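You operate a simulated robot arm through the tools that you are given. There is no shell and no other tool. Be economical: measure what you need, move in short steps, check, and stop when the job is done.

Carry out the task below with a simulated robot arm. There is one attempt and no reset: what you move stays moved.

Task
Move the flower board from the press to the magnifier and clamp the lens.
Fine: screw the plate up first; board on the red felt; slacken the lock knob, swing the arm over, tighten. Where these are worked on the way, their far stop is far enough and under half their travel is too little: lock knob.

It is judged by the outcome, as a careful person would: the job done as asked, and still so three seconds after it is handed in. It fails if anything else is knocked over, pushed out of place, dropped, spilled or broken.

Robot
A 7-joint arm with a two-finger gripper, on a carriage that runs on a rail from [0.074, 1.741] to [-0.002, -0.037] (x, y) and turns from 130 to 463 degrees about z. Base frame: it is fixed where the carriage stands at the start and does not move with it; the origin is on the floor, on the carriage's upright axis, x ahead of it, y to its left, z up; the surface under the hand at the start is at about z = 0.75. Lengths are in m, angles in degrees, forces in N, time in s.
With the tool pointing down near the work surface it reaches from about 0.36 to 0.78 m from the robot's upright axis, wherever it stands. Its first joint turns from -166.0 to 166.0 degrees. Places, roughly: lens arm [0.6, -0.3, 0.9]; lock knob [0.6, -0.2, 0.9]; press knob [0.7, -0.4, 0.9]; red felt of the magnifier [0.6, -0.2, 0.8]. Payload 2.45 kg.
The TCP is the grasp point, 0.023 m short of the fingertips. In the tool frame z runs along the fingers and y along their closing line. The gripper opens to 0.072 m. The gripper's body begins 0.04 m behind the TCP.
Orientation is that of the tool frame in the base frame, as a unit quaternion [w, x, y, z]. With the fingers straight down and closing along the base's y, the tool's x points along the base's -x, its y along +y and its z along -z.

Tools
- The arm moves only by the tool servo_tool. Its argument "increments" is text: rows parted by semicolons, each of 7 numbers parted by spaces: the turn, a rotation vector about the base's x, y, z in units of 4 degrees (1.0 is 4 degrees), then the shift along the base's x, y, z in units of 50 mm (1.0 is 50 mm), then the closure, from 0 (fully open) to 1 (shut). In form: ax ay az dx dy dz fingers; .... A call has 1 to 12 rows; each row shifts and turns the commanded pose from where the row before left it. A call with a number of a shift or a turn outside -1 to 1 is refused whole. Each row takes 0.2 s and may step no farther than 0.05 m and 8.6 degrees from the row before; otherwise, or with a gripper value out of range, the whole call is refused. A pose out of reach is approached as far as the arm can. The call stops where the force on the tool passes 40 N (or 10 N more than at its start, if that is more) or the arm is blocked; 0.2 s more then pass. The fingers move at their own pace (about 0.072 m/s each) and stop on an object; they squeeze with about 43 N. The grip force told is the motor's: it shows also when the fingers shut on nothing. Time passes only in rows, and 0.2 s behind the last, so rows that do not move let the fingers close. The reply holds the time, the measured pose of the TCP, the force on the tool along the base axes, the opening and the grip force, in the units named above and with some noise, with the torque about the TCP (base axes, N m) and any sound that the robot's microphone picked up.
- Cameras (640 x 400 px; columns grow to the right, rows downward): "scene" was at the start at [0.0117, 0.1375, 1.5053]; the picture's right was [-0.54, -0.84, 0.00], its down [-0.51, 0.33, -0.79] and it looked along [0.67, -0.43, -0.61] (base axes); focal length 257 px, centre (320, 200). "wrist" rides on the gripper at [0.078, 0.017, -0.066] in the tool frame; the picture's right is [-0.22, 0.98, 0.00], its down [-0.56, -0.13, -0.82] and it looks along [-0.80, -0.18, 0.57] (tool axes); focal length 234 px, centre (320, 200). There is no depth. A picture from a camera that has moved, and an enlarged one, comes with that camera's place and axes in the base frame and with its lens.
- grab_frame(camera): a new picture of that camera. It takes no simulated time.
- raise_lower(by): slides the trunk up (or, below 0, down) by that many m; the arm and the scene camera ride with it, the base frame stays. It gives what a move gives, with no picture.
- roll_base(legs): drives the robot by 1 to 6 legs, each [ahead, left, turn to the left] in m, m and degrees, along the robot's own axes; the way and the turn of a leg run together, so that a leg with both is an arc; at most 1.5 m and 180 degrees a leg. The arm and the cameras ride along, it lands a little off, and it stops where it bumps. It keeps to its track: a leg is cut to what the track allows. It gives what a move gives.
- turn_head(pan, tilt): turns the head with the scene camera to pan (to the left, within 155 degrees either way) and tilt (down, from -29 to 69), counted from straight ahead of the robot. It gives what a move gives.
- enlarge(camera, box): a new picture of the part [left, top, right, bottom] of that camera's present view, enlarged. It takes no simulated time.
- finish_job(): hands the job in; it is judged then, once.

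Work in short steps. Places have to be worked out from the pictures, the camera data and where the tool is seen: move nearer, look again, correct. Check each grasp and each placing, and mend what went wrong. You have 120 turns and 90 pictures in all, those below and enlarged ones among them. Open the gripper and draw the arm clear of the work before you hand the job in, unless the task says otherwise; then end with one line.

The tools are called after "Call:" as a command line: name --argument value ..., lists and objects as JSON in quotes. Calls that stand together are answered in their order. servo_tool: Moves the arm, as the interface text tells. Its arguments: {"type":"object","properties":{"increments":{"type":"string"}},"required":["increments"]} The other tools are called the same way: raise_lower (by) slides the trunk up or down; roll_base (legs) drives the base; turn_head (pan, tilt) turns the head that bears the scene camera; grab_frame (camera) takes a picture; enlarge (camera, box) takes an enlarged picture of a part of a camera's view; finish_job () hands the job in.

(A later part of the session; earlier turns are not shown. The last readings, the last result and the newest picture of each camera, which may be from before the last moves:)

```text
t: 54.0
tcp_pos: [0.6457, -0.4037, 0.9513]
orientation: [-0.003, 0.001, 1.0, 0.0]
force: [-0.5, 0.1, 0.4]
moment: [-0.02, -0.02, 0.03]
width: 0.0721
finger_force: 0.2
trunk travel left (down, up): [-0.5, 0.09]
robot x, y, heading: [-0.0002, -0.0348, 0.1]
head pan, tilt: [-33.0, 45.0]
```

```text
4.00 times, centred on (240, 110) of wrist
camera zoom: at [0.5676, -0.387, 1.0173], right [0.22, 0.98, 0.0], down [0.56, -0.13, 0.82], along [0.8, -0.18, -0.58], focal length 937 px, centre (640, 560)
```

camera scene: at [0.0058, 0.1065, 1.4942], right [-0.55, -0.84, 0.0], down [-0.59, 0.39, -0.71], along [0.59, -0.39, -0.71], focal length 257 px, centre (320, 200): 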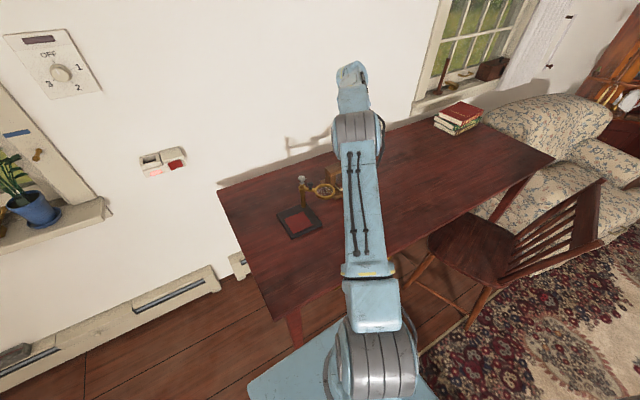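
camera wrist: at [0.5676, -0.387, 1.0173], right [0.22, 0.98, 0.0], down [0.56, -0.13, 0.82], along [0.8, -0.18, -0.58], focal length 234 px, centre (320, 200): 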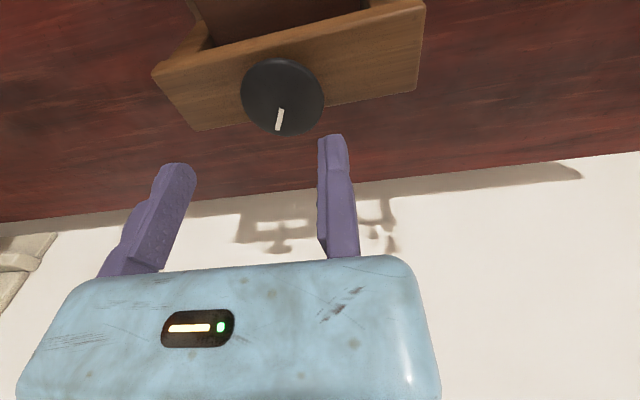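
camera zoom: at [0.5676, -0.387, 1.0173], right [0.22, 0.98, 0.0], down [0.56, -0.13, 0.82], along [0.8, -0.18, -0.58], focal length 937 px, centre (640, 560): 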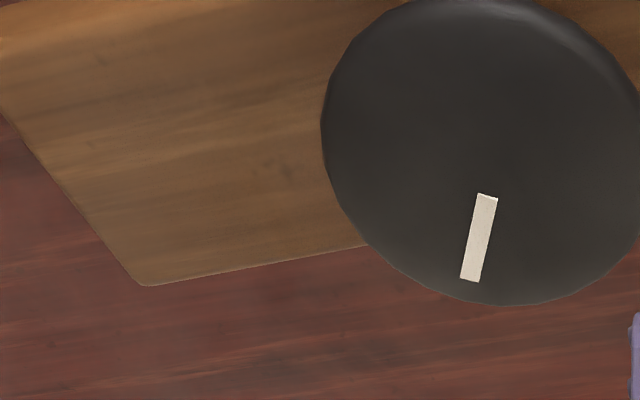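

Step too long; I split it.

Call:
servo_tool --increments "0 0 0 -0.9 0 0 0;0 0 0 -0.9 0 0 0;0 0 0 -0.9 0 0 0;0 0 0 -0.7 0.6 0 0;0 0 0 0 0.4 0 0;0 0 0 0 0 0 0"

Call:
enlarge --camera "wrist" --box '[180, 50, 340, 150]'

Call:
enlarge --camera "scene" --box '[300, 120, 400, 200]'

```text
t: 55.4
tcp_pos: [0.4748, -0.3522, 0.9531]
orientation: [-0.003, 0.001, 1.0, 0.001]
force: [0.5, 0.1, 0.4]
moment: [-0.02, -0.01, 0.03]
width: 0.0721
finger_force: 0.1
trunk travel left (down, up): [-0.5, 0.09]
robot x, y, heading: [-0.0029, -0.0375, 0.0]
head pan, tilt: [-33.0, 45.0]
```

```text
4.00 times, centred on (260, 100) of wrist
camera zoom: at [0.3959, -0.3356, 1.019], right [0.22, 0.98, 0.0], down [0.56, -0.13, 0.82], along [0.8, -0.18, -0.58], focal length 937 px, centre (560, 600)
```

zoom: 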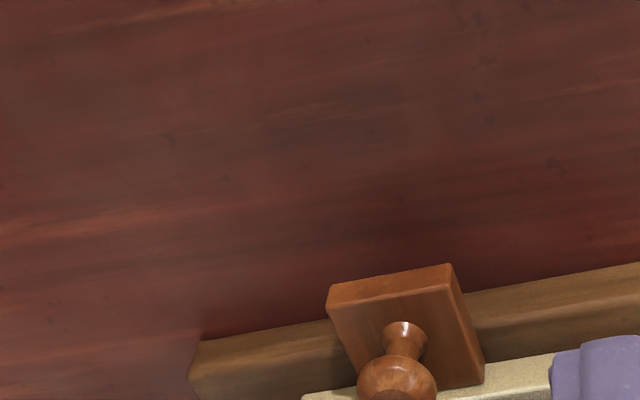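

```text
5.00 times, centred on (350, 160) of scene
camera zoom: at [0.0059, 0.1067, 1.4942], right [-0.55, -0.84, 0.0], down [-0.59, 0.39, -0.71], along [0.59, -0.39, -0.71], focal length 1284 px, centre (170, 400)
```

zoom: 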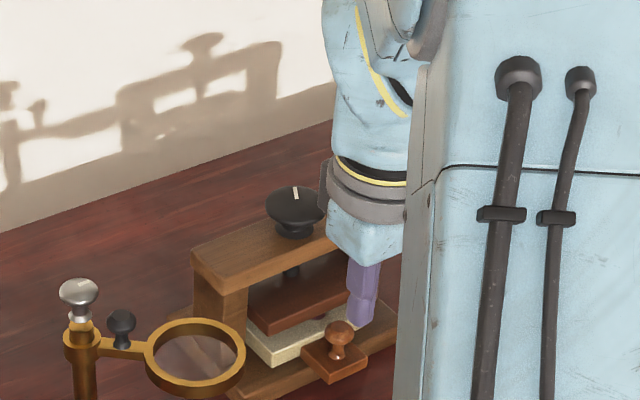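

The plate has clearly lifted: a gap with flowers is visible between plate and the cream board. I do one more turn for safe clearance, returning over the knob.

Call:
servo_tool --increments "0 0 0 0 -0.86 0 0;0 0 0 0.85 0 0 0;0 0 0 0.8 0 0 0;0 0 0 0.8 0 0 0;0 0 0 0.8 0 0 0;0 0 0 0 0 -0.3 0;0 0 0 0 0 0 0"

Call:
grab_frame --camera "wrist"

```text
t: 57.0
tcp_pos: [0.6372, -0.3962, 0.9371]
orientation: [-0.003, 0.001, 1.0, 0.001]
force: [-0.1, -0.2, 1.1]
moment: [-0.01, -0.04, 0.02]
width: 0.072
finger_force: 0.0
trunk travel left (down, up): [-0.5, 0.09]
robot x, y, heading: [-0.0024, -0.0307, 0.1]
head pan, tilt: [-33.0, 45.0]
```

```text
55 pictures are left
camera wrist: at [0.559, -0.3797, 1.0024], right [0.22, 0.98, 0.0], down [0.56, -0.13, 0.82], along [0.8, -0.18, -0.58], focal length 234 px, centre (320, 200)
```

wrist: 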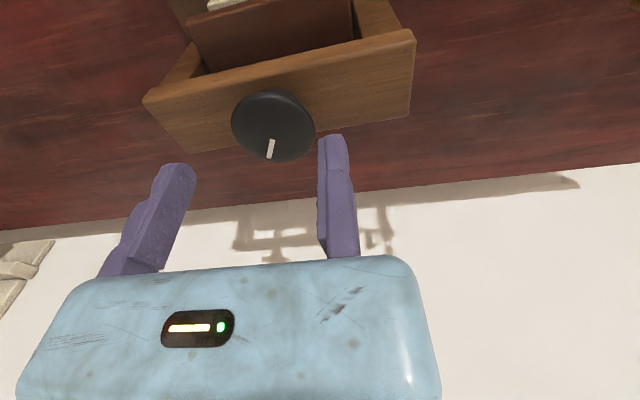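

From the residual drift I deduce the knob centre is ~7 mm further in +x than the fingers' mid line I used (pivot error caused the creep). I correct x, lower and grip.

Call:
servo_tool --increments "0 0 0 0.14 0.02 0 0;0 0 0 0 0 -0.4 0;0 0 0 0 -0.08 -0.36 0;0 0 0 0 0 0 0.3;0 0 0 0 0 0 0.6;0 0 0 0 0 0 1;0 0 0 0 0 0 1;0 0 0 0 0 0 1;0 0 0 0 -0.04 0 1;0 0 0 0 0 0 1"

Call:
grab_frame --camera "wrist"

```text
t: 59.2
tcp_pos: [0.6443, -0.4, 0.8985]
orientation: [-0.003, 0.001, 1.0, 0.001]
force: [-5.9, -1.7, 2.4]
moment: [-0.5, 0.9, -0.09]
width: 0.0493
finger_force: 43.3
trunk travel left (down, up): [-0.5, 0.09]
robot x, y, heading: [-0.0008, -0.0311, -0.3]
head pan, tilt: [-33.0, 45.0]
```

```text
54 pictures are left
camera wrist: at [0.5664, -0.3837, 0.9653], right [0.22, 0.98, 0.0], down [0.56, -0.13, 0.82], along [0.8, -0.18, -0.58], focal length 234 px, centre (320, 200)
```

wrist: 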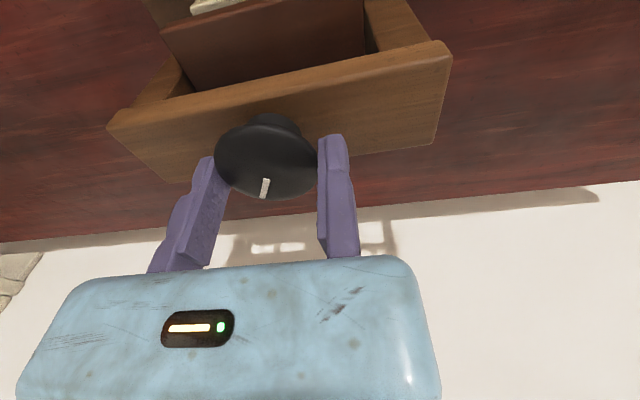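

Call:
servo_tool --increments "0 0 1 -0.027 -0.007 0 1;0 0 1 -0.0268 -0.0093 0 1;0 0 1 -0.0265 -0.0116 0 1;0 0 1 -0.026 -0.0139 0 1;0 0 1 -0.0254 -0.0162 0 1;0 0 1 -0.0246 -0.0184 0 1;0 0 1 -0.0236 -0.0205 0 1;0 0 1 -0.0225 -0.0226 0 1;0 0 1 -0.0213 -0.0245 0 1;0 0 1 -0.0199 -0.0264 0 1;0 0 1 -0.0184 -0.0282 0 1;0 0 1 -0.0167 -0.0299 0 1"

Call:
servo_tool --increments "0 0 1 -0.0151 -0.0314 0 1;0 0 1 -0.0132 -0.0329 0 1;0 0 1 -0.0113 -0.0342 0 1;0 0 1 -0.0092 -0.0354 0 1;0 0 1 -0.0071 -0.0364 0 1;0 0 1 -0.005 -0.0373 0 1;0 0 1 -0.0027 -0.038 0 1;0 0 1 -0.0005 -0.0386 0 1;0 0 1 0.0018 -0.039 0 1;0 0 1 0.0041 -0.0392 0 1;0 0 1 0.0065 -0.0393 0 1;0 0 1 0.0089 -0.0392 0 1"

Call:
servo_tool --increments "0 0 1 0.0112 -0.039 0 1;0 0 1 0.0135 -0.0386 0 1;0 0 1 0.0157 -0.038 0 1;0 0 1 0.018 -0.0373 0 1;0 0 1 0.0201 -0.0364 0 1;0 0 1 0.0222 -0.0354 0 1;0 0 1 0.0243 -0.0342 0 1"

Call:
grab_frame --camera "wrist"

```text
t: 61.8
tcp_pos: [0.6307, -0.4132, 0.8986]
orientation: [-0.003, -0.406, 0.914, -0.001]
force: [-4.7, 6.0, 4.3]
moment: [-0.13, -0.04, -0.84]
width: 0.0478
finger_force: 42.2
trunk travel left (down, up): [-0.5, 0.09]
robot x, y, heading: [-0.003, -0.0334, -0.1]
head pan, tilt: [-33.0, 45.0]
```

```text
t: 64.4
tcp_pos: [0.6299, -0.4341, 0.898]
orientation: [0.001, 0.742, -0.67, 0.002]
force: [-0.1, 1.1, 6.7]
moment: [0.22, -0.18, -1.23]
width: 0.0483
finger_force: 43.1
trunk travel left (down, up): [-0.5, 0.09]
robot x, y, heading: [0.0004, -0.037, 0.1]
head pan, tilt: [-33.0, 45.0]
```

```text
t: 66.0
tcp_pos: [0.6343, -0.4464, 0.8979]
orientation: [0.001, 0.883, -0.469, 0.0]
force: [-3.9, 1.3, 9.3]
moment: [0.42, 0.03, -0.74]
width: 0.0489
finger_force: 43.2
trunk travel left (down, up): [-0.5, 0.09]
robot x, y, heading: [-0.0004, -0.0311, -0.1]
head pan, tilt: [-33.0, 45.0]
```

```text
53 pictures are left
camera wrist: at [0.662, -0.5213, 0.9637], right [-0.93, -0.36, 0.0], down [-0.21, 0.54, 0.82], along [-0.3, 0.76, -0.58], focal length 234 px, centre (320, 200)
```

wrist: 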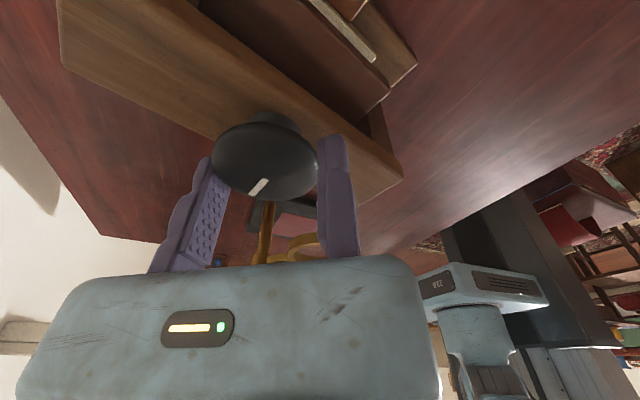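

Bad sign: torque rose and the bridge now lies along x – the screw reached its top stop and the press turned with the knob. I release and lift to inspect.

Call:
servo_tool --increments "0 0 0 0 0 0 0.3;0 0 0 0 0 0 0;0 0 0 -0.05 -0.03 0 0;0 0 0 0 0 0.6 0;0 0 0 0 0 0.6 0;0 0 0 -0.5 0 0.8 0;0 0 0 -0.9 0 0.4 0;0 0 0 -0.9 0 0.4 0;0 0 -1 -0.5 0 0.5 0;0 0 -1 0 0 0.5 0;0 0 -1 0 0 0.5 0;0 0 -1 0 0 0 0"

Call:
grab_frame --camera "scene"

Call:
grab_frame --camera "wrist"

```text
t: 68.6
tcp_pos: [0.4929, -0.4479, 1.0749]
orientation: [0.003, 0.809, -0.588, 0.002]
force: [-0.4, -0.1, -0.2]
moment: [-0.01, 0.0, -0.04]
width: 0.0718
finger_force: 0.1
out of reach, approached as far as the arm can: row 4, 5
trunk travel left (down, up): [-0.5, 0.09]
robot x, y, heading: [-0.0032, -0.0311, 0.0]
head pan, tilt: [-33.0, 45.0]
```

```text
52 pictures are left
camera scene: at [0.0058, 0.1067, 1.4942], right [-0.55, -0.84, 0.0], down [-0.59, 0.39, -0.71], along [0.59, -0.39, -0.71], focal length 257 px, centre (320, 200)
```

scene: 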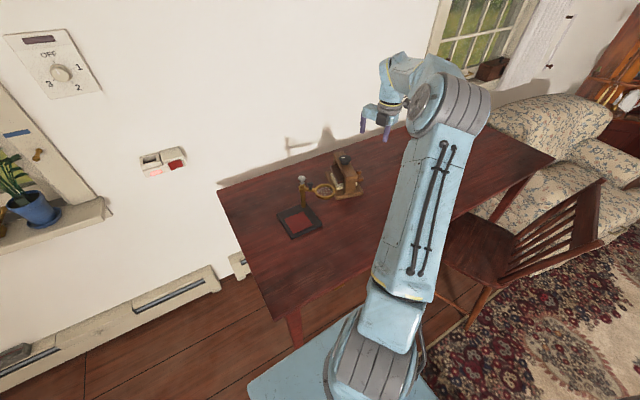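

```text
51 pictures are left
camera wrist: at [0.4995, -0.528, 1.1392], right [-1.0, -0.09, 0.0], down [-0.05, 0.58, 0.82], along [-0.08, 0.81, -0.58], focal length 234 px, centre (320, 200)
```

wrist: 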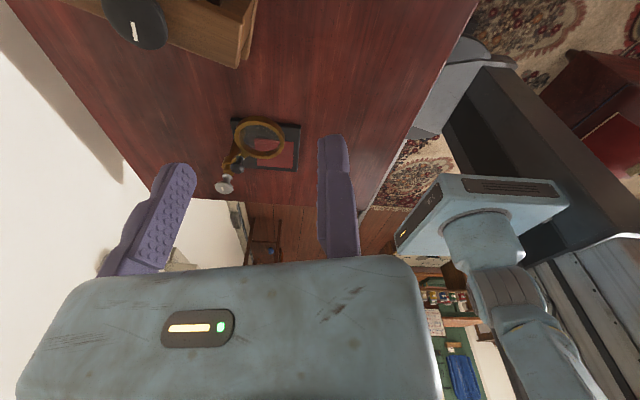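

Call:
enlarge --camera "scene" --box '[280, 130, 400, 220]'

```text
4.44 times, centred on (340, 175) of scene
camera zoom: at [0.0058, 0.1067, 1.4942], right [-0.55, -0.84, 0.0], down [-0.59, 0.39, -0.71], along [0.59, -0.39, -0.71], focal length 1141 px, centre (231, 311)
```

zoom: 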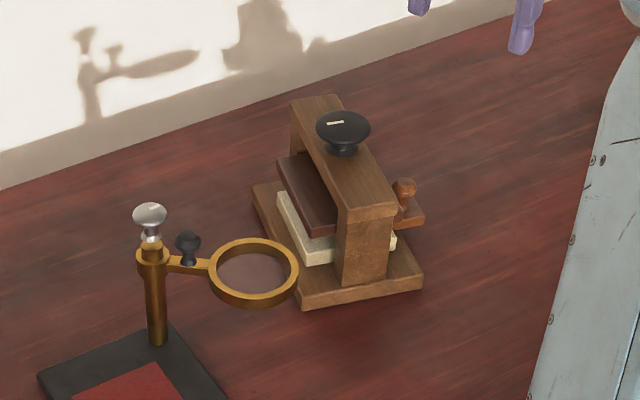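

The press swung ~69° CCW about its knob but board, plate and magnifier are intact; the plate is fully up. I'll turn the press back by gripping its bridge near the robot-side end (≈(0.574,-0.404)) at yaw -21° and swinging it CW. First I rotate the tool back in the air.

Call:
servo_tool --increments "0 0 -1 0 0 0 0;0 0 -1 0 0 0 0;0 0 -1 0 0 0 0;0 0 -1 0 0 0 0;0 0 -1 0 0 0 0;0 0 -1 0 0 0 0;0 0 -1 0 0 0 0;0 0 -1 0 0 0 0;0 0 -1 0 0 0 0;0 0 -1 0 0 0 0;0 0 -1 0 0 0 0;0 0 -1 0 0 0 0"

Call:
servo_tool --increments "0 0 -1 0.1 0.1 0 0;0 0 -1 0.1 0.1 0 0;0 0 -1 0.1 0.1 0 0;0 0 -1 0.1 0.1 0 0;0 0 -1 0.1 0.1 0 0;0 0 -1 0.1 0.1 0 0;0 0 -1 0.1 0.1 0 0;0 0 -1 0.1 0.1 0 0;0 0 -1 0.1 0.1 0 0;0 0 -1 0.1 0.1 0 0;0 0 -1 0.1 0.1 0 0;0 0 -1 0.1 0.1 0 0"

Call:
servo_tool --increments "0 0 -1 0.1 0 0 0;0 0 -1 0.1 0 0 0;0 0 -1 0.1 0 0 0;0 0 -1 0.1 0 0 0;0 0 -1 0 0 0 0;0 0 -1 0 0 0 0;0 0 -1 0 0 0 0;0 0 -1 0 0 0 0;0 0 0 0 0 -0.8 0;0 0 0 0 0 0 0"

Call:
grab_frame --camera "wrist"

```text
t: 71.2
tcp_pos: [0.493, -0.4481, 1.0738]
orientation: [-0.003, -0.499, 0.867, -0.001]
force: [-0.8, -0.1, -0.2]
moment: [0.03, 0.01, 0.01]
width: 0.0722
finger_force: 0.0
trunk travel left (down, up): [-0.5, 0.09]
robot x, y, heading: [-0.0038, -0.0342, 0.4]
head pan, tilt: [-33.0, 45.0]
```

```text
t: 73.8
tcp_pos: [0.552, -0.3891, 1.0733]
orientation: [-0.002, -0.103, 0.995, -0.001]
force: [-0.4, -0.7, -0.5]
moment: [0.02, 0.01, -0.02]
width: 0.072
finger_force: 0.0
trunk travel left (down, up): [-0.5, 0.09]
robot x, y, heading: [-0.002, -0.0352, 0.0]
head pan, tilt: [-33.0, 45.0]
```

```text
t: 76.0
tcp_pos: [0.5736, -0.3874, 1.0333]
orientation: [-0.002, 0.175, 0.985, 0.002]
force: [-0.9, -0.8, -0.8]
moment: [-0.01, -0.03, -0.04]
width: 0.0718
finger_force: 0.1
trunk travel left (down, up): [-0.5, 0.09]
robot x, y, heading: [-0.0051, -0.0339, -0.3]
head pan, tilt: [-33.0, 45.0]
```

```text
49 pictures are left
camera wrist: at [0.5061, -0.3463, 1.099], right [0.54, 0.84, 0.0], down [0.49, -0.31, 0.82], along [0.69, -0.44, -0.58], focal length 234 px, centre (320, 200)
```

wrist: 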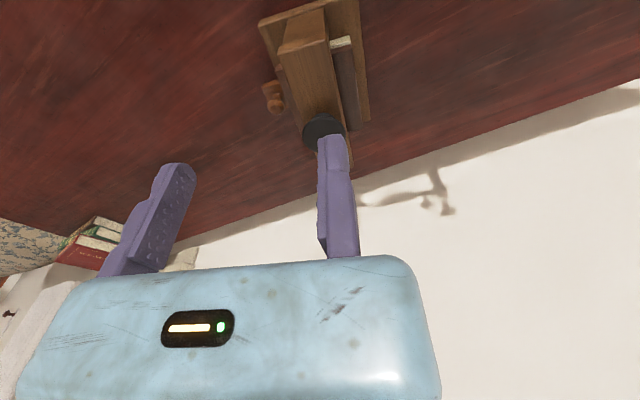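

The bridge end (≈0.039 wide) is between the fingers' lines. I move to straddle it near its end and lower to just above.

Call:
servo_tool --increments "0 0 0 0.48 -0.04 -0.6 0;0 0 0 0 0 -0.8 0;0 0 0 0 0 -0.7 0;0 0 0 0 0 0 0"

Call:
grab_frame --camera "wrist"

```text
t: 77.0
tcp_pos: [0.5972, -0.3914, 0.9276]
orientation: [-0.002, 0.175, 0.985, 0.001]
force: [1.3, -0.1, -0.3]
moment: [0.01, 0.0, -0.02]
width: 0.0722
finger_force: 0.1
trunk travel left (down, up): [-0.5, 0.09]
robot x, y, heading: [-0.0003, -0.0356, -0.0]
head pan, tilt: [-33.0, 45.0]
```

```text
48 pictures are left
camera wrist: at [0.5295, -0.3496, 0.9932], right [0.54, 0.84, 0.0], down [0.49, -0.31, 0.82], along [0.69, -0.44, -0.58], focal length 234 px, centre (320, 200)
```

wrist: 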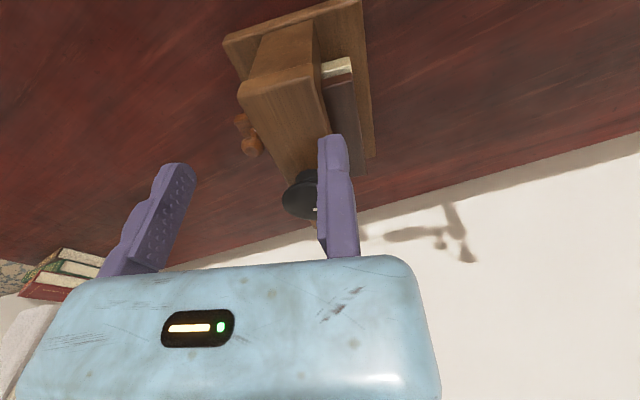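

The fixed finger needs ~4 mm more margin on the +n side. I shift and descend to straddle the bridge.

Call:
servo_tool --increments "0 0 0 0.03 0.08 0 0;0 0 0 0 0 -0.4 0;0 0 0 0 0 -0.4 0;0 0 0 0 0 -0.4 0;0 0 0 0 0 0 0"

Call:
grab_frame --camera "wrist"

```text
t: 78.2
tcp_pos: [0.5985, -0.3866, 0.8695]
orientation: [-0.002, 0.174, 0.985, 0.001]
force: [0.2, 0.3, 0.5]
moment: [-0.02, 0.0, -0.03]
width: 0.072
finger_force: 0.0
trunk travel left (down, up): [-0.5, 0.09]
robot x, y, heading: [0.0009, -0.0337, -0.0]
head pan, tilt: [-33.0, 45.0]
```

```text
47 pictures are left
camera wrist: at [0.5311, -0.3458, 0.9347], right [0.54, 0.84, 0.0], down [0.49, -0.31, 0.82], along [0.69, -0.44, -0.58], focal length 234 px, centre (320, 200)
```

wrist: 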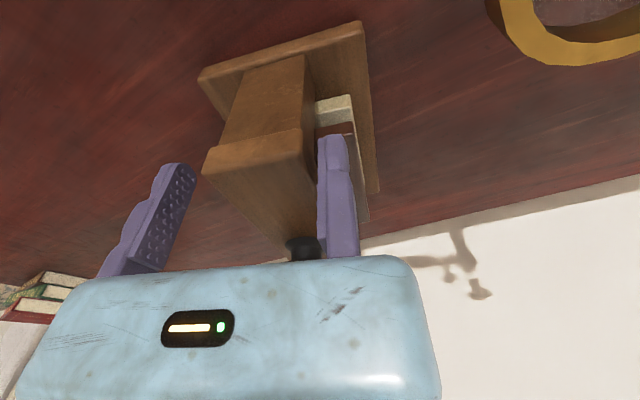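

The bridge is straddled. I close.

Call:
servo_tool --increments "0 0 0 -0.01 -0.04 0 0;0 0 0 0 0 0 0.2;0 0 0 0 0 0 0.5;0 0 0 0 0 0 1;0 0 0 0 0 0 1;0 0 0 0 0 0 1"

Call:
grab_frame --camera "wrist"

```text
t: 79.6
tcp_pos: [0.5981, -0.3912, 0.8686]
orientation: [-0.002, 0.174, 0.985, 0.001]
force: [-2.2, -8.1, 0.1]
moment: [-0.57, 0.27, 0.03]
width: 0.0483
finger_force: 43.1
trunk travel left (down, up): [-0.5, 0.09]
robot x, y, heading: [-0.0045, -0.0293, 0.1]
head pan, tilt: [-33.0, 45.0]
```

```text
46 pictures are left
camera wrist: at [0.5301, -0.3489, 0.9346], right [0.54, 0.84, 0.0], down [0.49, -0.31, 0.82], along [0.69, -0.44, -0.58], focal length 234 px, centre (320, 200)
```

wrist: 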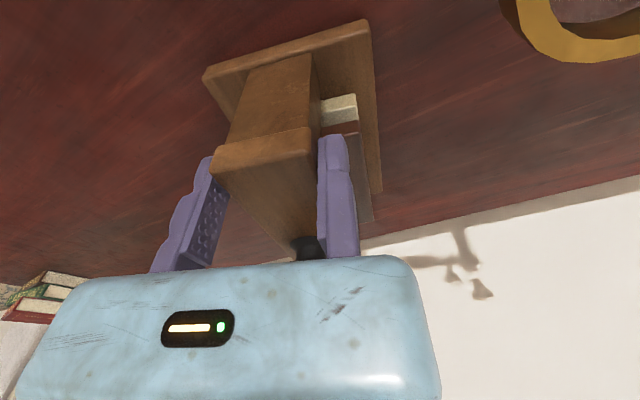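

Firm grip on the bridge (0.048). I swing it CW about the knob axis ≈(0.6465,-0.434), first 24°.

Call:
servo_tool --increments "0 0 -1 0.0621 0.0654 0 1;0 0 -1 0.0665 0.0609 0 1;0 0 -1 0.0706 0.0561 0 1;0 0 -1 0.0743 0.0511 0 1;0 0 -1 0.0777 0.0458 0 1;0 0 -1 0.0807 0.0402 0 1"

Call:
grab_frame --camera "wrist"

```text
t: 81.0
tcp_pos: [0.6183, -0.3726, 0.869]
orientation: [-0.002, 0.375, 0.927, 0.001]
force: [0.0, 1.0, 4.4]
moment: [-0.04, 0.21, 1.21]
width: 0.0484
finger_force: 43.6
trunk travel left (down, up): [-0.5, 0.09]
robot x, y, heading: [-0.0003, -0.0336, -0.1]
head pan, tilt: [-33.0, 45.0]
```

```text
45 pictures are left
camera wrist: at [0.5743, -0.3068, 0.9346], right [0.84, 0.55, 0.0], down [0.32, -0.48, 0.82], along [0.45, -0.68, -0.58], focal length 234 px, centre (320, 200)
```

wrist: 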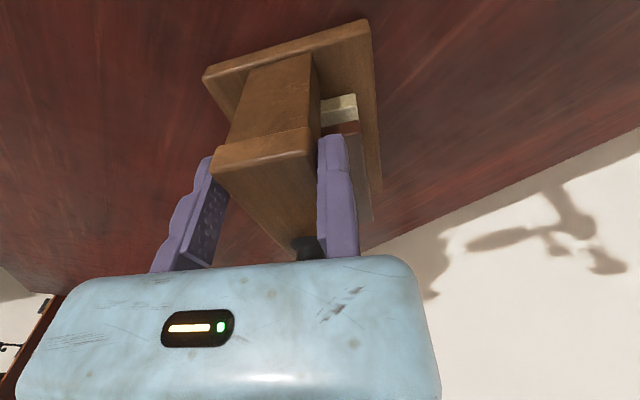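

It swings rigidly with the gripper. I continue the remaining 44°.

Call:
servo_tool --increments "0 0 -1 0.0833 0.0345 0 1;0 0 -1 0.0855 0.0286 0 1;0 0 -1 0.0873 0.0226 0 1;0 0 -1 0.0887 0.0164 0 1;0 0 -1 0.0896 0.0102 0 1;0 0 -1 0.0901 0.0039 0 1;0 0 -1 0.0902 -0.0024 0 1;0 0 -1 0.0898 -0.0086 0 1;0 0 -1 0.089 -0.0149 0 1;0 0 -1 0.0877 -0.0211 0 1;0 0 -1 0.086 -0.0271 0 1"

Call:
grab_frame --camera "wrist"

Call:
enlarge --camera "scene" --box '[280, 130, 400, 220]'

```text
t: 83.4
tcp_pos: [0.6684, -0.3689, 0.8688]
orientation: [-0.002, 0.696, 0.718, 0.003]
force: [3.7, -0.2, 1.6]
moment: [-0.34, -0.06, 1.3]
width: 0.0483
finger_force: 42.8
trunk travel left (down, up): [-0.5, 0.09]
robot x, y, heading: [-0.0046, -0.0366, -0.2]
head pan, tilt: [-33.0, 45.0]
```

```text
44 pictures are left
camera wrist: at [0.682, -0.2938, 0.9347], right [0.98, -0.19, 0.0], down [-0.11, -0.57, 0.82], along [-0.15, -0.8, -0.58], focal length 234 px, centre (320, 200)
```

wrist: 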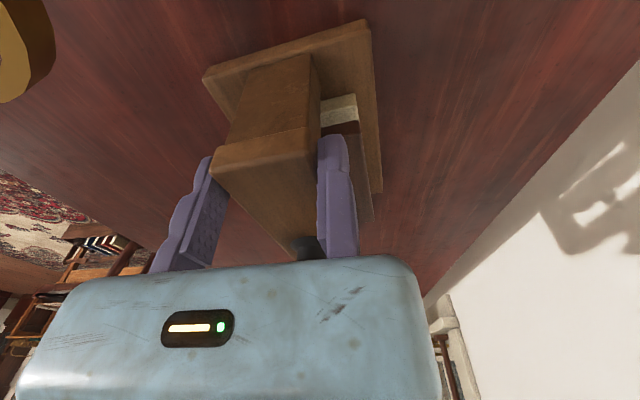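

```text
4.44 times, centred on (340, 175) of scene
camera zoom: at [0.0061, 0.1066, 1.4941], right [-0.54, -0.84, 0.0], down [-0.59, 0.39, -0.71], along [0.59, -0.39, -0.71], focal length 1141 px, centre (231, 311)
```

zoom: 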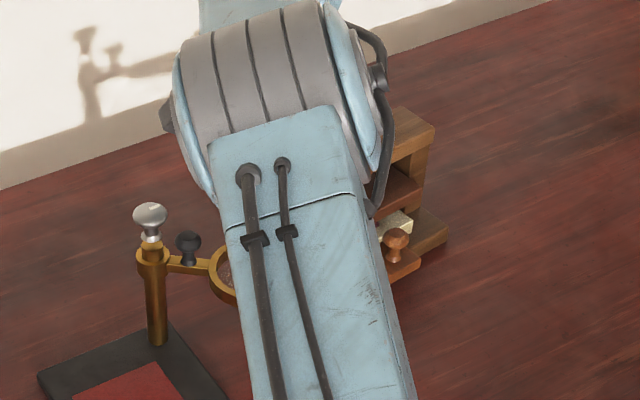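

The press is back to nearly its original heading. I trim 3° more, then release and lift straight up, and rotate towards yaw 0.

Call:
servo_tool --increments "0 0 -0.75 0.0631 -0.0243 0 1;0 0 0 0 0 0 1;0 0 0 0 0 0 0.3;0 0 0 0 0 0 0;0 0 0 0.05 0 0 0;0 0 0 0 0 0.7 0;0 0 0 0 0 0.7 0;0 0 1 0 0 0.2 0;0 0 1 0 0 0 0;0 0 1 0 0 0 0;0 0 1 0 0 0 0;0 0 1 0 0 0 0"

Call:
servo_tool --increments "0 0 1 -0.04 -0.06 0 0;0 0 1 -0.04 -0.06 0 0;0 0 1 -0.04 -0.06 0 0;0 0 1 -0.04 -0.06 0 0;0 0 1 -0.04 -0.06 0 0;0 0 1 -0.04 -0.06 0 0;0 0 1 -0.04 -0.06 0 0;0 0 1 -0.04 -0.06 0 0;0 0 1 -0.04 -0.06 0 0;0 0 1 -0.04 -0.06 0 0;0 0 1 0 0 0 0;0 0 1 0 0 0 0"

Call:
servo_tool --increments "0 0 1 0 0 0 0;0 0 1 0 0 0 0;0 0 1 0 0 0 0;0 0 1 0 0 0 0;0 0 1 0 0 0 0;0 0 0.75 0 0 0 0;0 0 0 0 0 0 0"

```text
t: 86.0
tcp_pos: [0.6731, -0.3724, 0.9495]
orientation: [-0.002, 0.581, 0.814, 0.002]
force: [-0.1, 0.0, -0.6]
moment: [0.03, 0.01, -0.01]
width: 0.0721
finger_force: 0.2
trunk travel left (down, up): [-0.5, 0.09]
robot x, y, heading: [-0.0024, -0.0322, 0.4]
head pan, tilt: [-33.0, 45.0]
```

```text
t: 88.6
tcp_pos: [0.654, -0.4019, 0.9487]
orientation: [-0.002, 0.2, 0.98, 0.002]
force: [-0.3, 0.4, 0.2]
moment: [0.03, -0.01, 0.02]
width: 0.0722
finger_force: 0.0
trunk travel left (down, up): [-0.5, 0.09]
robot x, y, heading: [-0.0049, -0.0281, -0.0]
head pan, tilt: [-33.0, 45.0]
```

```text
t: 90.2
tcp_pos: [0.6522, -0.4021, 0.9492]
orientation: [-0.003, 0.0, 1.0, 0.001]
force: [0.2, -0.5, 0.1]
moment: [-0.02, 0.02, -0.01]
width: 0.0722
finger_force: 0.0
trunk travel left (down, up): [-0.5, 0.09]
robot x, y, heading: [-0.003, -0.0332, -0.2]
head pan, tilt: [-33.0, 45.0]
```

Now the tool is at yaw 0 in nearly the same pose as an early picture; I compare.

Call:
servo_tool --increments "0 0 0 -0.05 0 -0.14 0;0 0 0 0 0 0 0"

Call:
grab_frame --camera "wrist"

```text
t: 90.8
tcp_pos: [0.65, -0.4026, 0.9412]
orientation: [-0.003, 0.0, 1.0, 0.001]
force: [0.5, -0.2, -0.5]
moment: [0.01, 0.01, 0.0]
width: 0.0718
finger_force: 0.0
trunk travel left (down, up): [-0.5, 0.09]
robot x, y, heading: [-0.001, -0.0346, -0.4]
head pan, tilt: [-33.0, 45.0]
```

```text
42 pictures are left
camera wrist: at [0.5723, -0.3859, 1.0076], right [0.22, 0.98, 0.0], down [0.56, -0.13, 0.82], along [0.8, -0.18, -0.58], focal length 234 px, centre (320, 200)
```

wrist: 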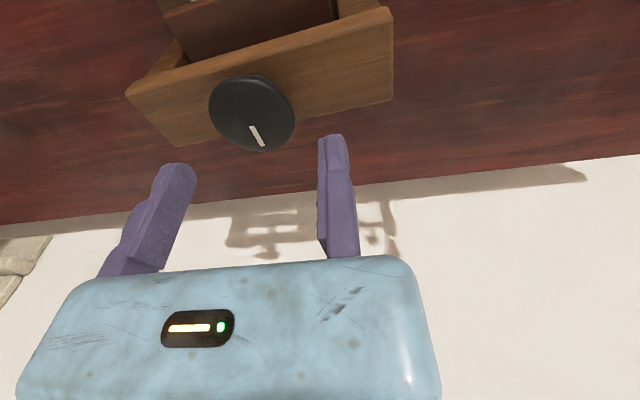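

The press is back within ~6 mm and ~4° of its original place, with the plate fully up. Now to the board's peg: I back off for a measuring view.

Call:
servo_tool --increments "0 0 0 -0.9 0 0.3 0;0 0 0 -0.9 0 0.3 0;0 0 0 -0.9 0 0 0;0 0 0 0 -0.5 0 0;0 0 0 0 0 0 0"

Call:
enlarge --camera "wrist" --box '[160, 0, 400, 150]'

```text
t: 92.0
tcp_pos: [0.5134, -0.4247, 0.9696]
orientation: [-0.002, 0.001, 1.0, 0.001]
force: [0.0, -0.2, 0.0]
moment: [0.05, -0.02, 0.01]
width: 0.0722
finger_force: 0.1
trunk travel left (down, up): [-0.5, 0.09]
robot x, y, heading: [-0.0044, -0.0369, -0.2]
head pan, tilt: [-33.0, 45.0]
```

```text
2.67 times, centred on (280, 75) of wrist
camera zoom: at [0.436, -0.408, 1.0364], right [0.22, 0.98, 0.0], down [0.56, -0.13, 0.82], along [0.8, -0.18, -0.58], focal length 624 px, centre (427, 533)
```

zoom: 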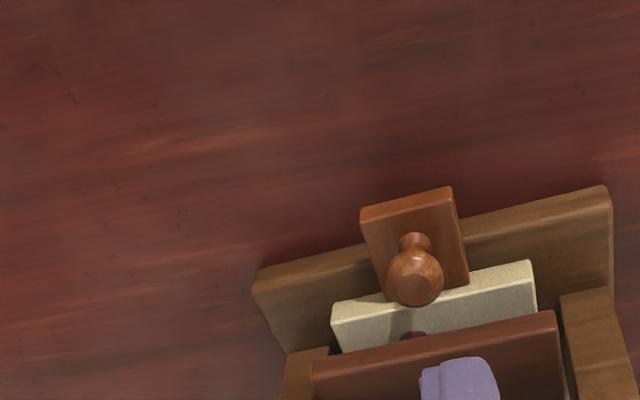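

The peg head (≈22 mm) is at about (0.572,-0.443,0.813). I'll first pull the board a few cm out at yaw 0 (room is tight for other yaws), then regrip with the fingers closing along x for a sag-free lift. Moving over the peg.

Call:
servo_tool --increments "0 0 0 0.6 -0.05 -0.5 0;0 0 0 0.57 -0.03 -0.5 0;0 0 0 0 0 -0.6 0;0 0 0 0 0 0 0"

Call:
grab_frame --camera "wrist"

```text
t: 93.0
tcp_pos: [0.5751, -0.4323, 0.8916]
orientation: [-0.003, 0.001, 1.0, 0.001]
force: [0.4, -0.9, 0.7]
moment: [-0.01, 0.0, 0.03]
width: 0.072
finger_force: 0.0
trunk travel left (down, up): [-0.5, 0.09]
robot x, y, heading: [-0.0053, -0.0358, -0.3]
head pan, tilt: [-33.0, 45.0]
```

```text
40 pictures are left
camera wrist: at [0.4969, -0.4155, 0.9574], right [0.22, 0.98, 0.0], down [0.56, -0.13, 0.82], along [0.8, -0.18, -0.58], focal length 234 px, centre (320, 200)
```

wrist: 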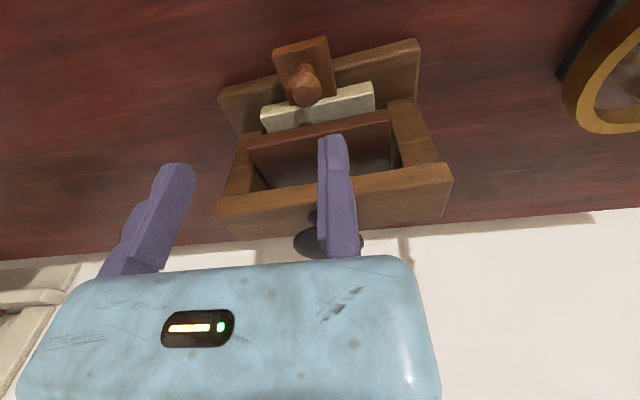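

Peg confirmed at (0.574,-0.442). I shift +4 mm in y and descend around it.

Call:
servo_tool --increments "0 0 0 0 0.09 0 0;0 0 0 -0.02 0 -0.5 0;0 0 0 0 0 -0.5 0;0 0 0 0 0 -0.36 0;0 0 0 0 0 0 0"

Call:
grab_frame --camera "wrist"

```text
t: 94.2
tcp_pos: [0.5747, -0.4258, 0.8231]
orientation: [-0.003, 0.0, 1.0, 0.001]
force: [-0.2, 0.0, -0.3]
moment: [-0.01, -0.01, 0.03]
width: 0.0721
finger_force: 0.2
trunk travel left (down, up): [-0.5, 0.09]
robot x, y, heading: [0.0002, -0.0336, 0.1]
head pan, tilt: [-33.0, 45.0]
```

```text
39 pictures are left
camera wrist: at [0.4968, -0.4091, 0.8893], right [0.22, 0.98, 0.0], down [0.56, -0.13, 0.82], along [0.8, -0.18, -0.58], focal length 234 px, centre (320, 200)
```

wrist: 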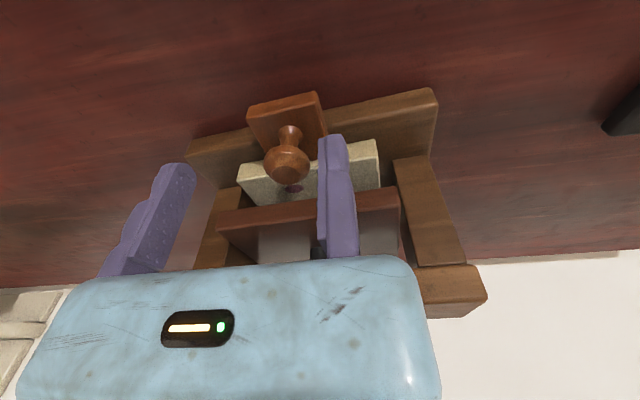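

Peg is between the fingers. I close on it and check width.

Call:
servo_tool --increments "0 0 0 0 -0.06 0 0;0 0 0 0 0 0 0.3;0 0 0 0 0 0 0.6;0 0 0 0 0 0 1;0 0 0 0 0 0 1;0 0 0 0 0 0 1"

```text
t: 95.6
tcp_pos: [0.5737, -0.4275, 0.8233]
orientation: [-0.002, 0.001, 1.0, 0.001]
force: [0.8, -0.7, 1.0]
moment: [-0.16, 0.03, 0.0]
width: 0.0227
finger_force: 43.0
trunk travel left (down, up): [-0.5, 0.09]
robot x, y, heading: [-0.0035, -0.0329, 0.6]
head pan, tilt: [-33.0, 45.0]
```

Gripped (0.0227). I pull the board 45 mm toward -x.

Call:
servo_tool --increments "0 0 0 -0.3 -0.01 0 1;0 0 0 -0.3 -0.01 0 1;0 0 0 -0.3 -0.01 0 1;0 0 0 0 0 0 1"

Call:
grab_frame --camera "wrist"

```text
t: 96.6
tcp_pos: [0.5295, -0.4312, 0.8263]
orientation: [-0.004, 0.001, 1.0, 0.001]
force: [0.8, 0.1, -0.4]
moment: [0.02, 0.07, 0.01]
width: 0.0224
finger_force: 42.5
trunk travel left (down, up): [-0.5, 0.09]
robot x, y, heading: [-0.0021, -0.0346, -0.1]
head pan, tilt: [-33.0, 45.0]
```

```text
38 pictures are left
camera wrist: at [0.4503, -0.4148, 0.8909], right [0.22, 0.98, 0.0], down [0.56, -0.13, 0.82], along [0.8, -0.18, -0.58], focal length 234 px, centre (320, 200)
```

wrist: 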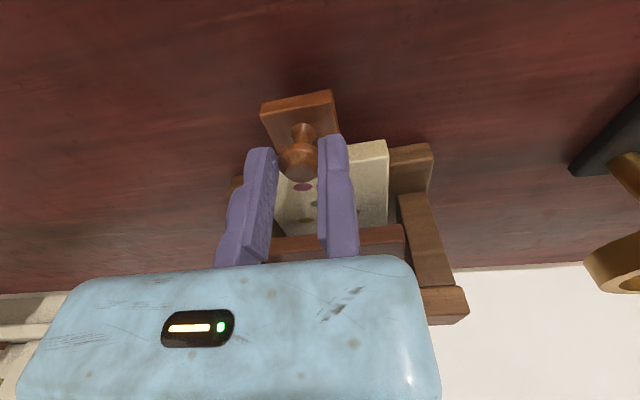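

The board slid out freely. Its centre of mass is near the base edge, so I push it back 12 mm before releasing to regrip at yaw -90.

Call:
servo_tool --increments "0 0 0 0.24 0.01 0 1;0 0 0 0 0 0 1;0 0 0 0 0 0 0.5;0 0 0 0 0 0 0;0 0 0 0 0.06 0 0;0 0 0 0 0 0.7 0;0 0 0 0 0 0.7 0;0 0 -1 0 0 0 0;0 0 -1 0 0 0 0;0 0 -1 0 0 0 0;0 0 -1 0 0 0 0;0 0 -1 0 0 0 0"

Call:
servo_tool --increments "0 0 -1 0 0 0 0;0 0 -1 0 0 0 0;0 0 -1 0 0 0 0;0 0 -1 0 0 0 0;0 0 -1 0 0 0 0;0 0 -1 0 0 0 0;0 0 -1 0 0 0 0;0 0 -1 0 0 0 0;0 0 -1 0 0 0 0;0 0 -1 0 0 0 0;0 0 -1 0 0 0 0;0 0 -1 0 0 0 0"

Call:
servo_tool --increments "0 0 -1 0.1 0 0 0;0 0 -1 0.1 -0.1 0 0;0 0 -1 0.1 -0.1 0 0;0 0 -1 0 -0.1 0 0;0 0 -1 0 0 0 0;0 0 -0.5 0 0 0 0;0 0 0 0 0 0 0"

Call:
grab_frame --camera "wrist"

```text
t: 99.2
tcp_pos: [0.5419, -0.429, 0.8943]
orientation: [-0.002, 0.176, 0.984, 0.0]
force: [0.3, 0.7, 0.4]
moment: [0.01, 0.0, 0.02]
width: 0.0719
finger_force: 0.1
trunk travel left (down, up): [-0.5, 0.09]
robot x, y, heading: [-0.0028, -0.0343, 0.1]
head pan, tilt: [-33.0, 45.0]
```

```text
t: 101.8
tcp_pos: [0.541, -0.4268, 0.8937]
orientation: [-0.002, 0.561, 0.828, 0.002]
force: [1.0, -0.4, 0.1]
moment: [0.01, -0.03, 0.04]
width: 0.072
finger_force: 0.0
trunk travel left (down, up): [-0.5, 0.09]
robot x, y, heading: [-0.0002, -0.0374, -0.0]
head pan, tilt: [-33.0, 45.0]
```

```text
t: 103.4
tcp_pos: [0.5555, -0.4412, 0.894]
orientation: [-0.001, 0.708, 0.706, 0.003]
force: [-0.2, -0.8, 0.3]
moment: [0.0, -0.04, 0.03]
width: 0.072
finger_force: 0.1
trunk travel left (down, up): [-0.5, 0.09]
robot x, y, heading: [-0.0028, -0.0339, -0.2]
head pan, tilt: [-33.0, 45.0]
```

```text
37 pictures are left
camera wrist: at [0.5715, -0.3661, 0.9599], right [0.98, -0.22, 0.0], down [-0.13, -0.56, 0.82], along [-0.18, -0.8, -0.58], focal length 234 px, centre (320, 200)
```

wrist: 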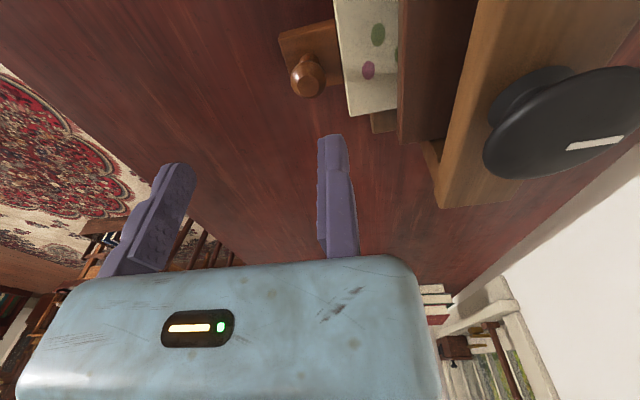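

Peg at about (0.547,-0.439). I shift +6 mm in x and lower halfway to verify.

Call:
servo_tool --increments "0 0 0 0.14 0 0 0;0 0 0 0 0 -0.7 0;0 0 0 0 0 0 0"

Call:
grab_frame --camera "wrist"

```text
t: 104.2
tcp_pos: [0.5624, -0.4431, 0.8582]
orientation: [-0.002, 0.708, 0.707, 0.002]
force: [-0.1, -0.1, -0.8]
moment: [0.02, -0.04, 0.0]
width: 0.072
finger_force: 0.1
trunk travel left (down, up): [-0.5, 0.09]
robot x, y, heading: [-0.0002, -0.034, 0.2]
head pan, tilt: [-33.0, 45.0]
```

```text
36 pictures are left
camera wrist: at [0.5773, -0.3671, 0.9243], right [0.98, -0.22, 0.0], down [-0.13, -0.56, 0.82], along [-0.18, -0.8, -0.58], focal length 234 px, centre (320, 200)
```

wrist: 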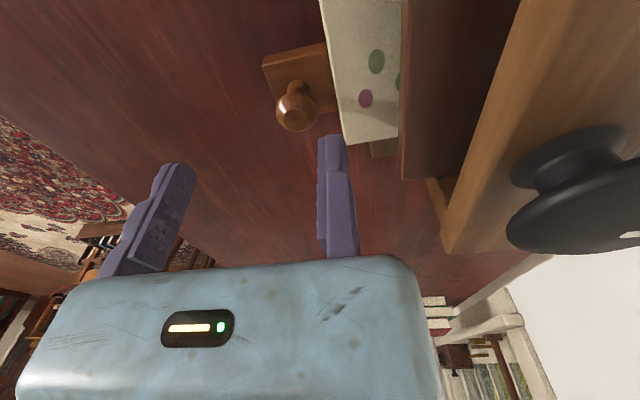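

Call:
servo_tool --increments "0 0 0 0.03 0.1 0 0;0 0 0 0 0 -0.4 0;0 0 0 0 0 -0.32 0;0 0 0 0 0 0 0"

Call:
grab_frame --camera "wrist"

```text
t: 105.2
tcp_pos: [0.5634, -0.4382, 0.8222]
orientation: [-0.001, 0.708, 0.706, 0.002]
force: [0.1, -0.4, 0.4]
moment: [-0.02, 0.0, 0.0]
width: 0.0719
finger_force: 0.0
trunk travel left (down, up): [-0.5, 0.09]
robot x, y, heading: [0.0039, -0.0342, -0.1]
head pan, tilt: [-33.0, 45.0]
```

```text
35 pictures are left
camera wrist: at [0.5799, -0.3621, 0.8884], right [0.98, -0.22, 0.0], down [-0.13, -0.56, 0.82], along [-0.18, -0.8, -0.58], focal length 234 px, centre (320, 200)
```

wrist: 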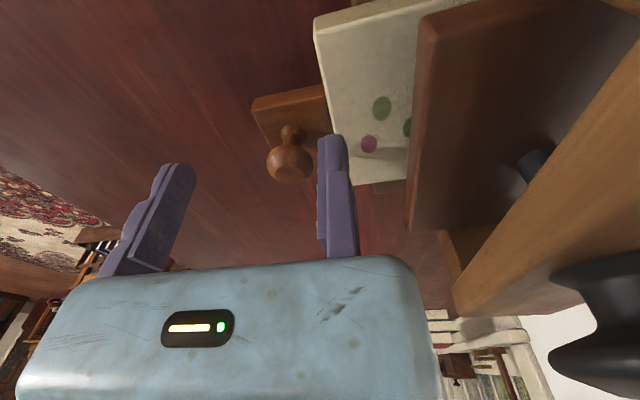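

Aligned. I close on the peg.

Call:
servo_tool --increments "0 0 0 -0.04 0 -0.02 0;0 0 0 0 0 0 0.3;0 0 0 0 0 0 0.6;0 0 0 0 0 0 1;0 0 0 0 0 0 1;0 0 0 0 0 0 1"

```text
t: 106.6
tcp_pos: [0.5606, -0.4387, 0.8217]
orientation: [-0.001, 0.708, 0.707, 0.002]
force: [-0.9, 0.1, 0.3]
moment: [0.07, 0.06, 0.01]
width: 0.0232
finger_force: 42.5
trunk travel left (down, up): [-0.5, 0.09]
robot x, y, heading: [-0.0026, -0.032, 0.5]
head pan, tilt: [-33.0, 45.0]
```

Gripped. I pull the board straight out 90 mm with a 2 mm lift.

Call:
servo_tool --increments "0 0 0 -0.3 -0.01 0.04 1;0 0 0 -0.4 -0.01 0 1;0 0 0 -0.4 -0.01 0 1;0 0 0 -0.4 -0.01 0 1;0 0 0 -0.4 -0.01 0 1;0 0 0 0 0 0 1"

Call:
grab_frame --camera "wrist"

```text
t: 108.0
tcp_pos: [0.4655, -0.4405, 0.8234]
orientation: [-0.001, 0.708, 0.706, 0.002]
force: [-0.4, -0.7, -0.8]
moment: [0.01, 0.07, 0.01]
width: 0.0227
finger_force: 42.7
trunk travel left (down, up): [-0.5, 0.09]
robot x, y, heading: [-0.0003, -0.0318, -0.1]
head pan, tilt: [-33.0, 45.0]
```

```text
34 pictures are left
camera wrist: at [0.4818, -0.3638, 0.889], right [0.98, -0.22, 0.0], down [-0.13, -0.56, 0.82], along [-0.18, -0.8, -0.58], focal length 234 px, centre (320, 200)
```

wrist: 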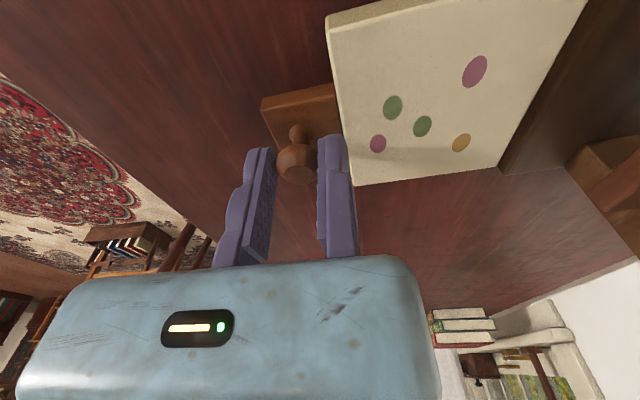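

The board is out and level: cream panel ≈0.09×0.09, its centre ≈(+0.054,-0.005) from the TCP. Felt centre ≈(0.567,-0.157). I draw further back, lift to 0.98 and carry over to +y.

Call:
servo_tool --increments "0 0 0 -0.4 0 0 1;0 0 0 0 0 0.6 1;0 0 0 0 0 0.8 1;0 0 0 0 0 0.9 1;0 0 0 0 0 0.9 1;0 0 0 0 0.6 0 1;0 0 0 0 0.8 0 1;0 0 0 0 0.8 0 1;0 0 0 0 0.8 0 1;0 0 0 0 0.8 0 1;0 0 0 0 0.8 0 1;0 0 0 0 0 0 1"

Call:
servo_tool --increments "0 0 0 0.5 0.6 0 1;0 0 0 0.6 0.5 0 1;0 0 0 0 0 0 1"

Call:
grab_frame --camera "wrist"

Call:
grab_frame --camera "scene"

```text
t: 110.6
tcp_pos: [0.4459, -0.2081, 0.985]
orientation: [-0.002, 0.708, 0.706, 0.003]
force: [0.5, -0.6, 0.1]
moment: [-0.03, -0.02, -0.01]
width: 0.0
finger_force: 28.7
trunk travel left (down, up): [-0.5, 0.09]
robot x, y, heading: [0.0006, -0.0319, 0.1]
head pan, tilt: [-33.0, 45.0]
```

```text
t: 111.4
tcp_pos: [0.5008, -0.1545, 0.9852]
orientation: [-0.002, 0.708, 0.706, 0.003]
force: [0.2, -0.5, -1.4]
moment: [0.0, 0.0, 0.0]
width: 0.0002
finger_force: 28.4
trunk travel left (down, up): [-0.5, 0.09]
robot x, y, heading: [-0.0003, -0.0333, 0.1]
head pan, tilt: [-33.0, 45.0]
```

```text
33 pictures are left
camera wrist: at [0.5173, -0.079, 1.0506], right [0.98, -0.22, 0.0], down [-0.13, -0.56, 0.82], along [-0.18, -0.8, -0.58], focal length 234 px, centre (320, 200)
```

wrist: 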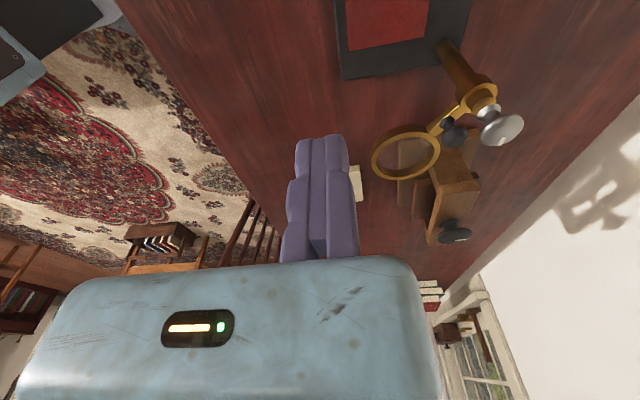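

```text
32 pictures are left
camera scene: at [0.0062, 0.1068, 1.4942], right [-0.55, -0.84, 0.0], down [-0.59, 0.39, -0.71], along [0.59, -0.39, -0.71], focal length 257 px, centre (320, 200)
```

scene: 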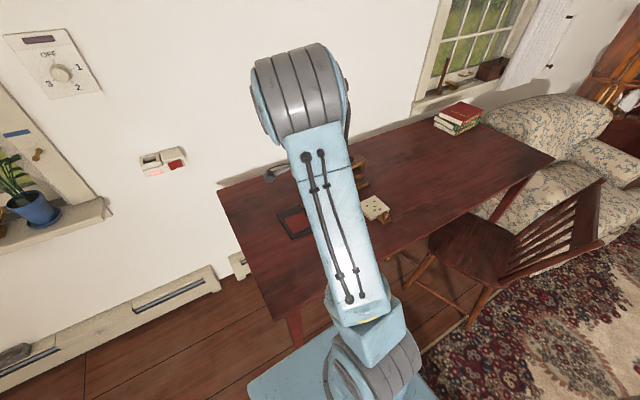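

The board slipped off the peg grip during the lift (I gripped above the head's widest part) and lies face-up on the table. I look closely at it.

Call:
enlarge --camera "scene" --box '[320, 150, 420, 230]'

Call:
servo_tool --increments "0 0 0 -0.6 -0.7 0 0;0 0 0 -0.6 -0.7 0 0;0 0 0 0 -0.8 0 0;0 0 0 0 -0.8 0 0;0 0 0 0 -0.8 0 0;0 0 0 0 -0.6 0 0;0 0 0 0 0 0 0"

Call:
grab_frame --camera "wrist"

```text
5.00 times, centred on (370, 190) of scene
camera zoom: at [0.0062, 0.1068, 1.4942], right [-0.55, -0.84, 0.0], down [-0.59, 0.39, -0.71], along [0.59, -0.39, -0.71], focal length 1284 px, centre (70, 250)
```

zoom: 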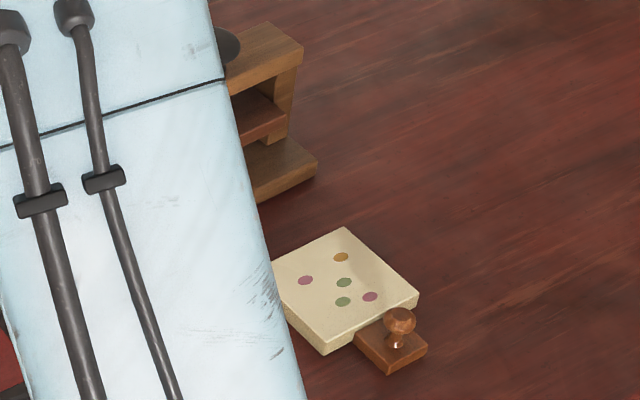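

```text
t: 113.0
tcp_pos: [0.4432, -0.3785, 0.9823]
orientation: [-0.001, 0.707, 0.707, 0.002]
force: [0.1, -0.1, 0.3]
moment: [-0.03, 0.01, 0.0]
width: 0.072
finger_force: 0.0
trunk travel left (down, up): [-0.5, 0.09]
robot x, y, heading: [-0.0009, -0.0351, -0.1]
head pan, tilt: [-33.0, 45.0]
```

```text
30 pictures are left
camera wrist: at [0.4588, -0.3022, 1.0486], right [0.98, -0.22, 0.0], down [-0.13, -0.56, 0.82], along [-0.18, -0.8, -0.58], focal length 234 px, centre (320, 200)
```

wrist: 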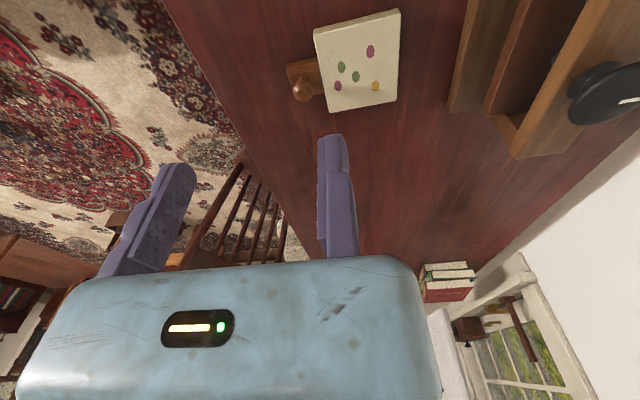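

Peg is now at about (0.409,-0.439), board flat on the table. I descend beside it, lower this time.

Call:
servo_tool --increments "0 0 0 -0.37 -0.6 0 0;0 0 0 0 -0.6 -0.4 0;0 0 0 0 0 -0.9 0;0 0 0 0 0 -0.9 0;0 0 0 0 0 0 0"

Call:
grab_frame --camera "wrist"

```text
t: 114.2
tcp_pos: [0.4242, -0.4357, 0.873]
orientation: [-0.001, 0.708, 0.706, 0.002]
force: [-0.1, -0.6, -0.2]
moment: [-0.02, -0.03, -0.01]
width: 0.0721
finger_force: 0.0
trunk travel left (down, up): [-0.5, 0.09]
robot x, y, heading: [-0.0038, -0.0354, -0.1]
head pan, tilt: [-33.0, 45.0]
```

```text
29 pictures are left
camera wrist: at [0.4407, -0.3594, 0.9389], right [0.98, -0.22, 0.0], down [-0.13, -0.56, 0.82], along [-0.18, -0.8, -0.58], focal length 234 px, centre (320, 200)
```

wrist: 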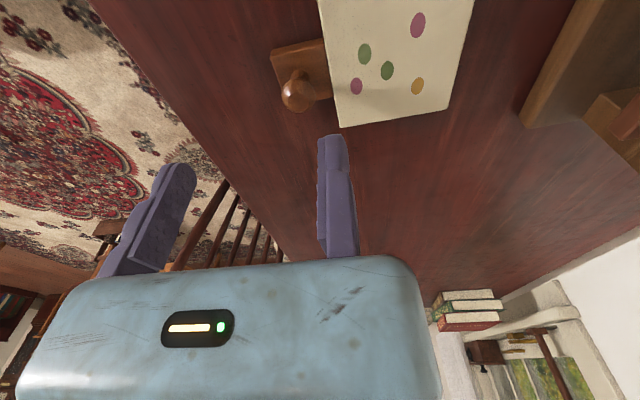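

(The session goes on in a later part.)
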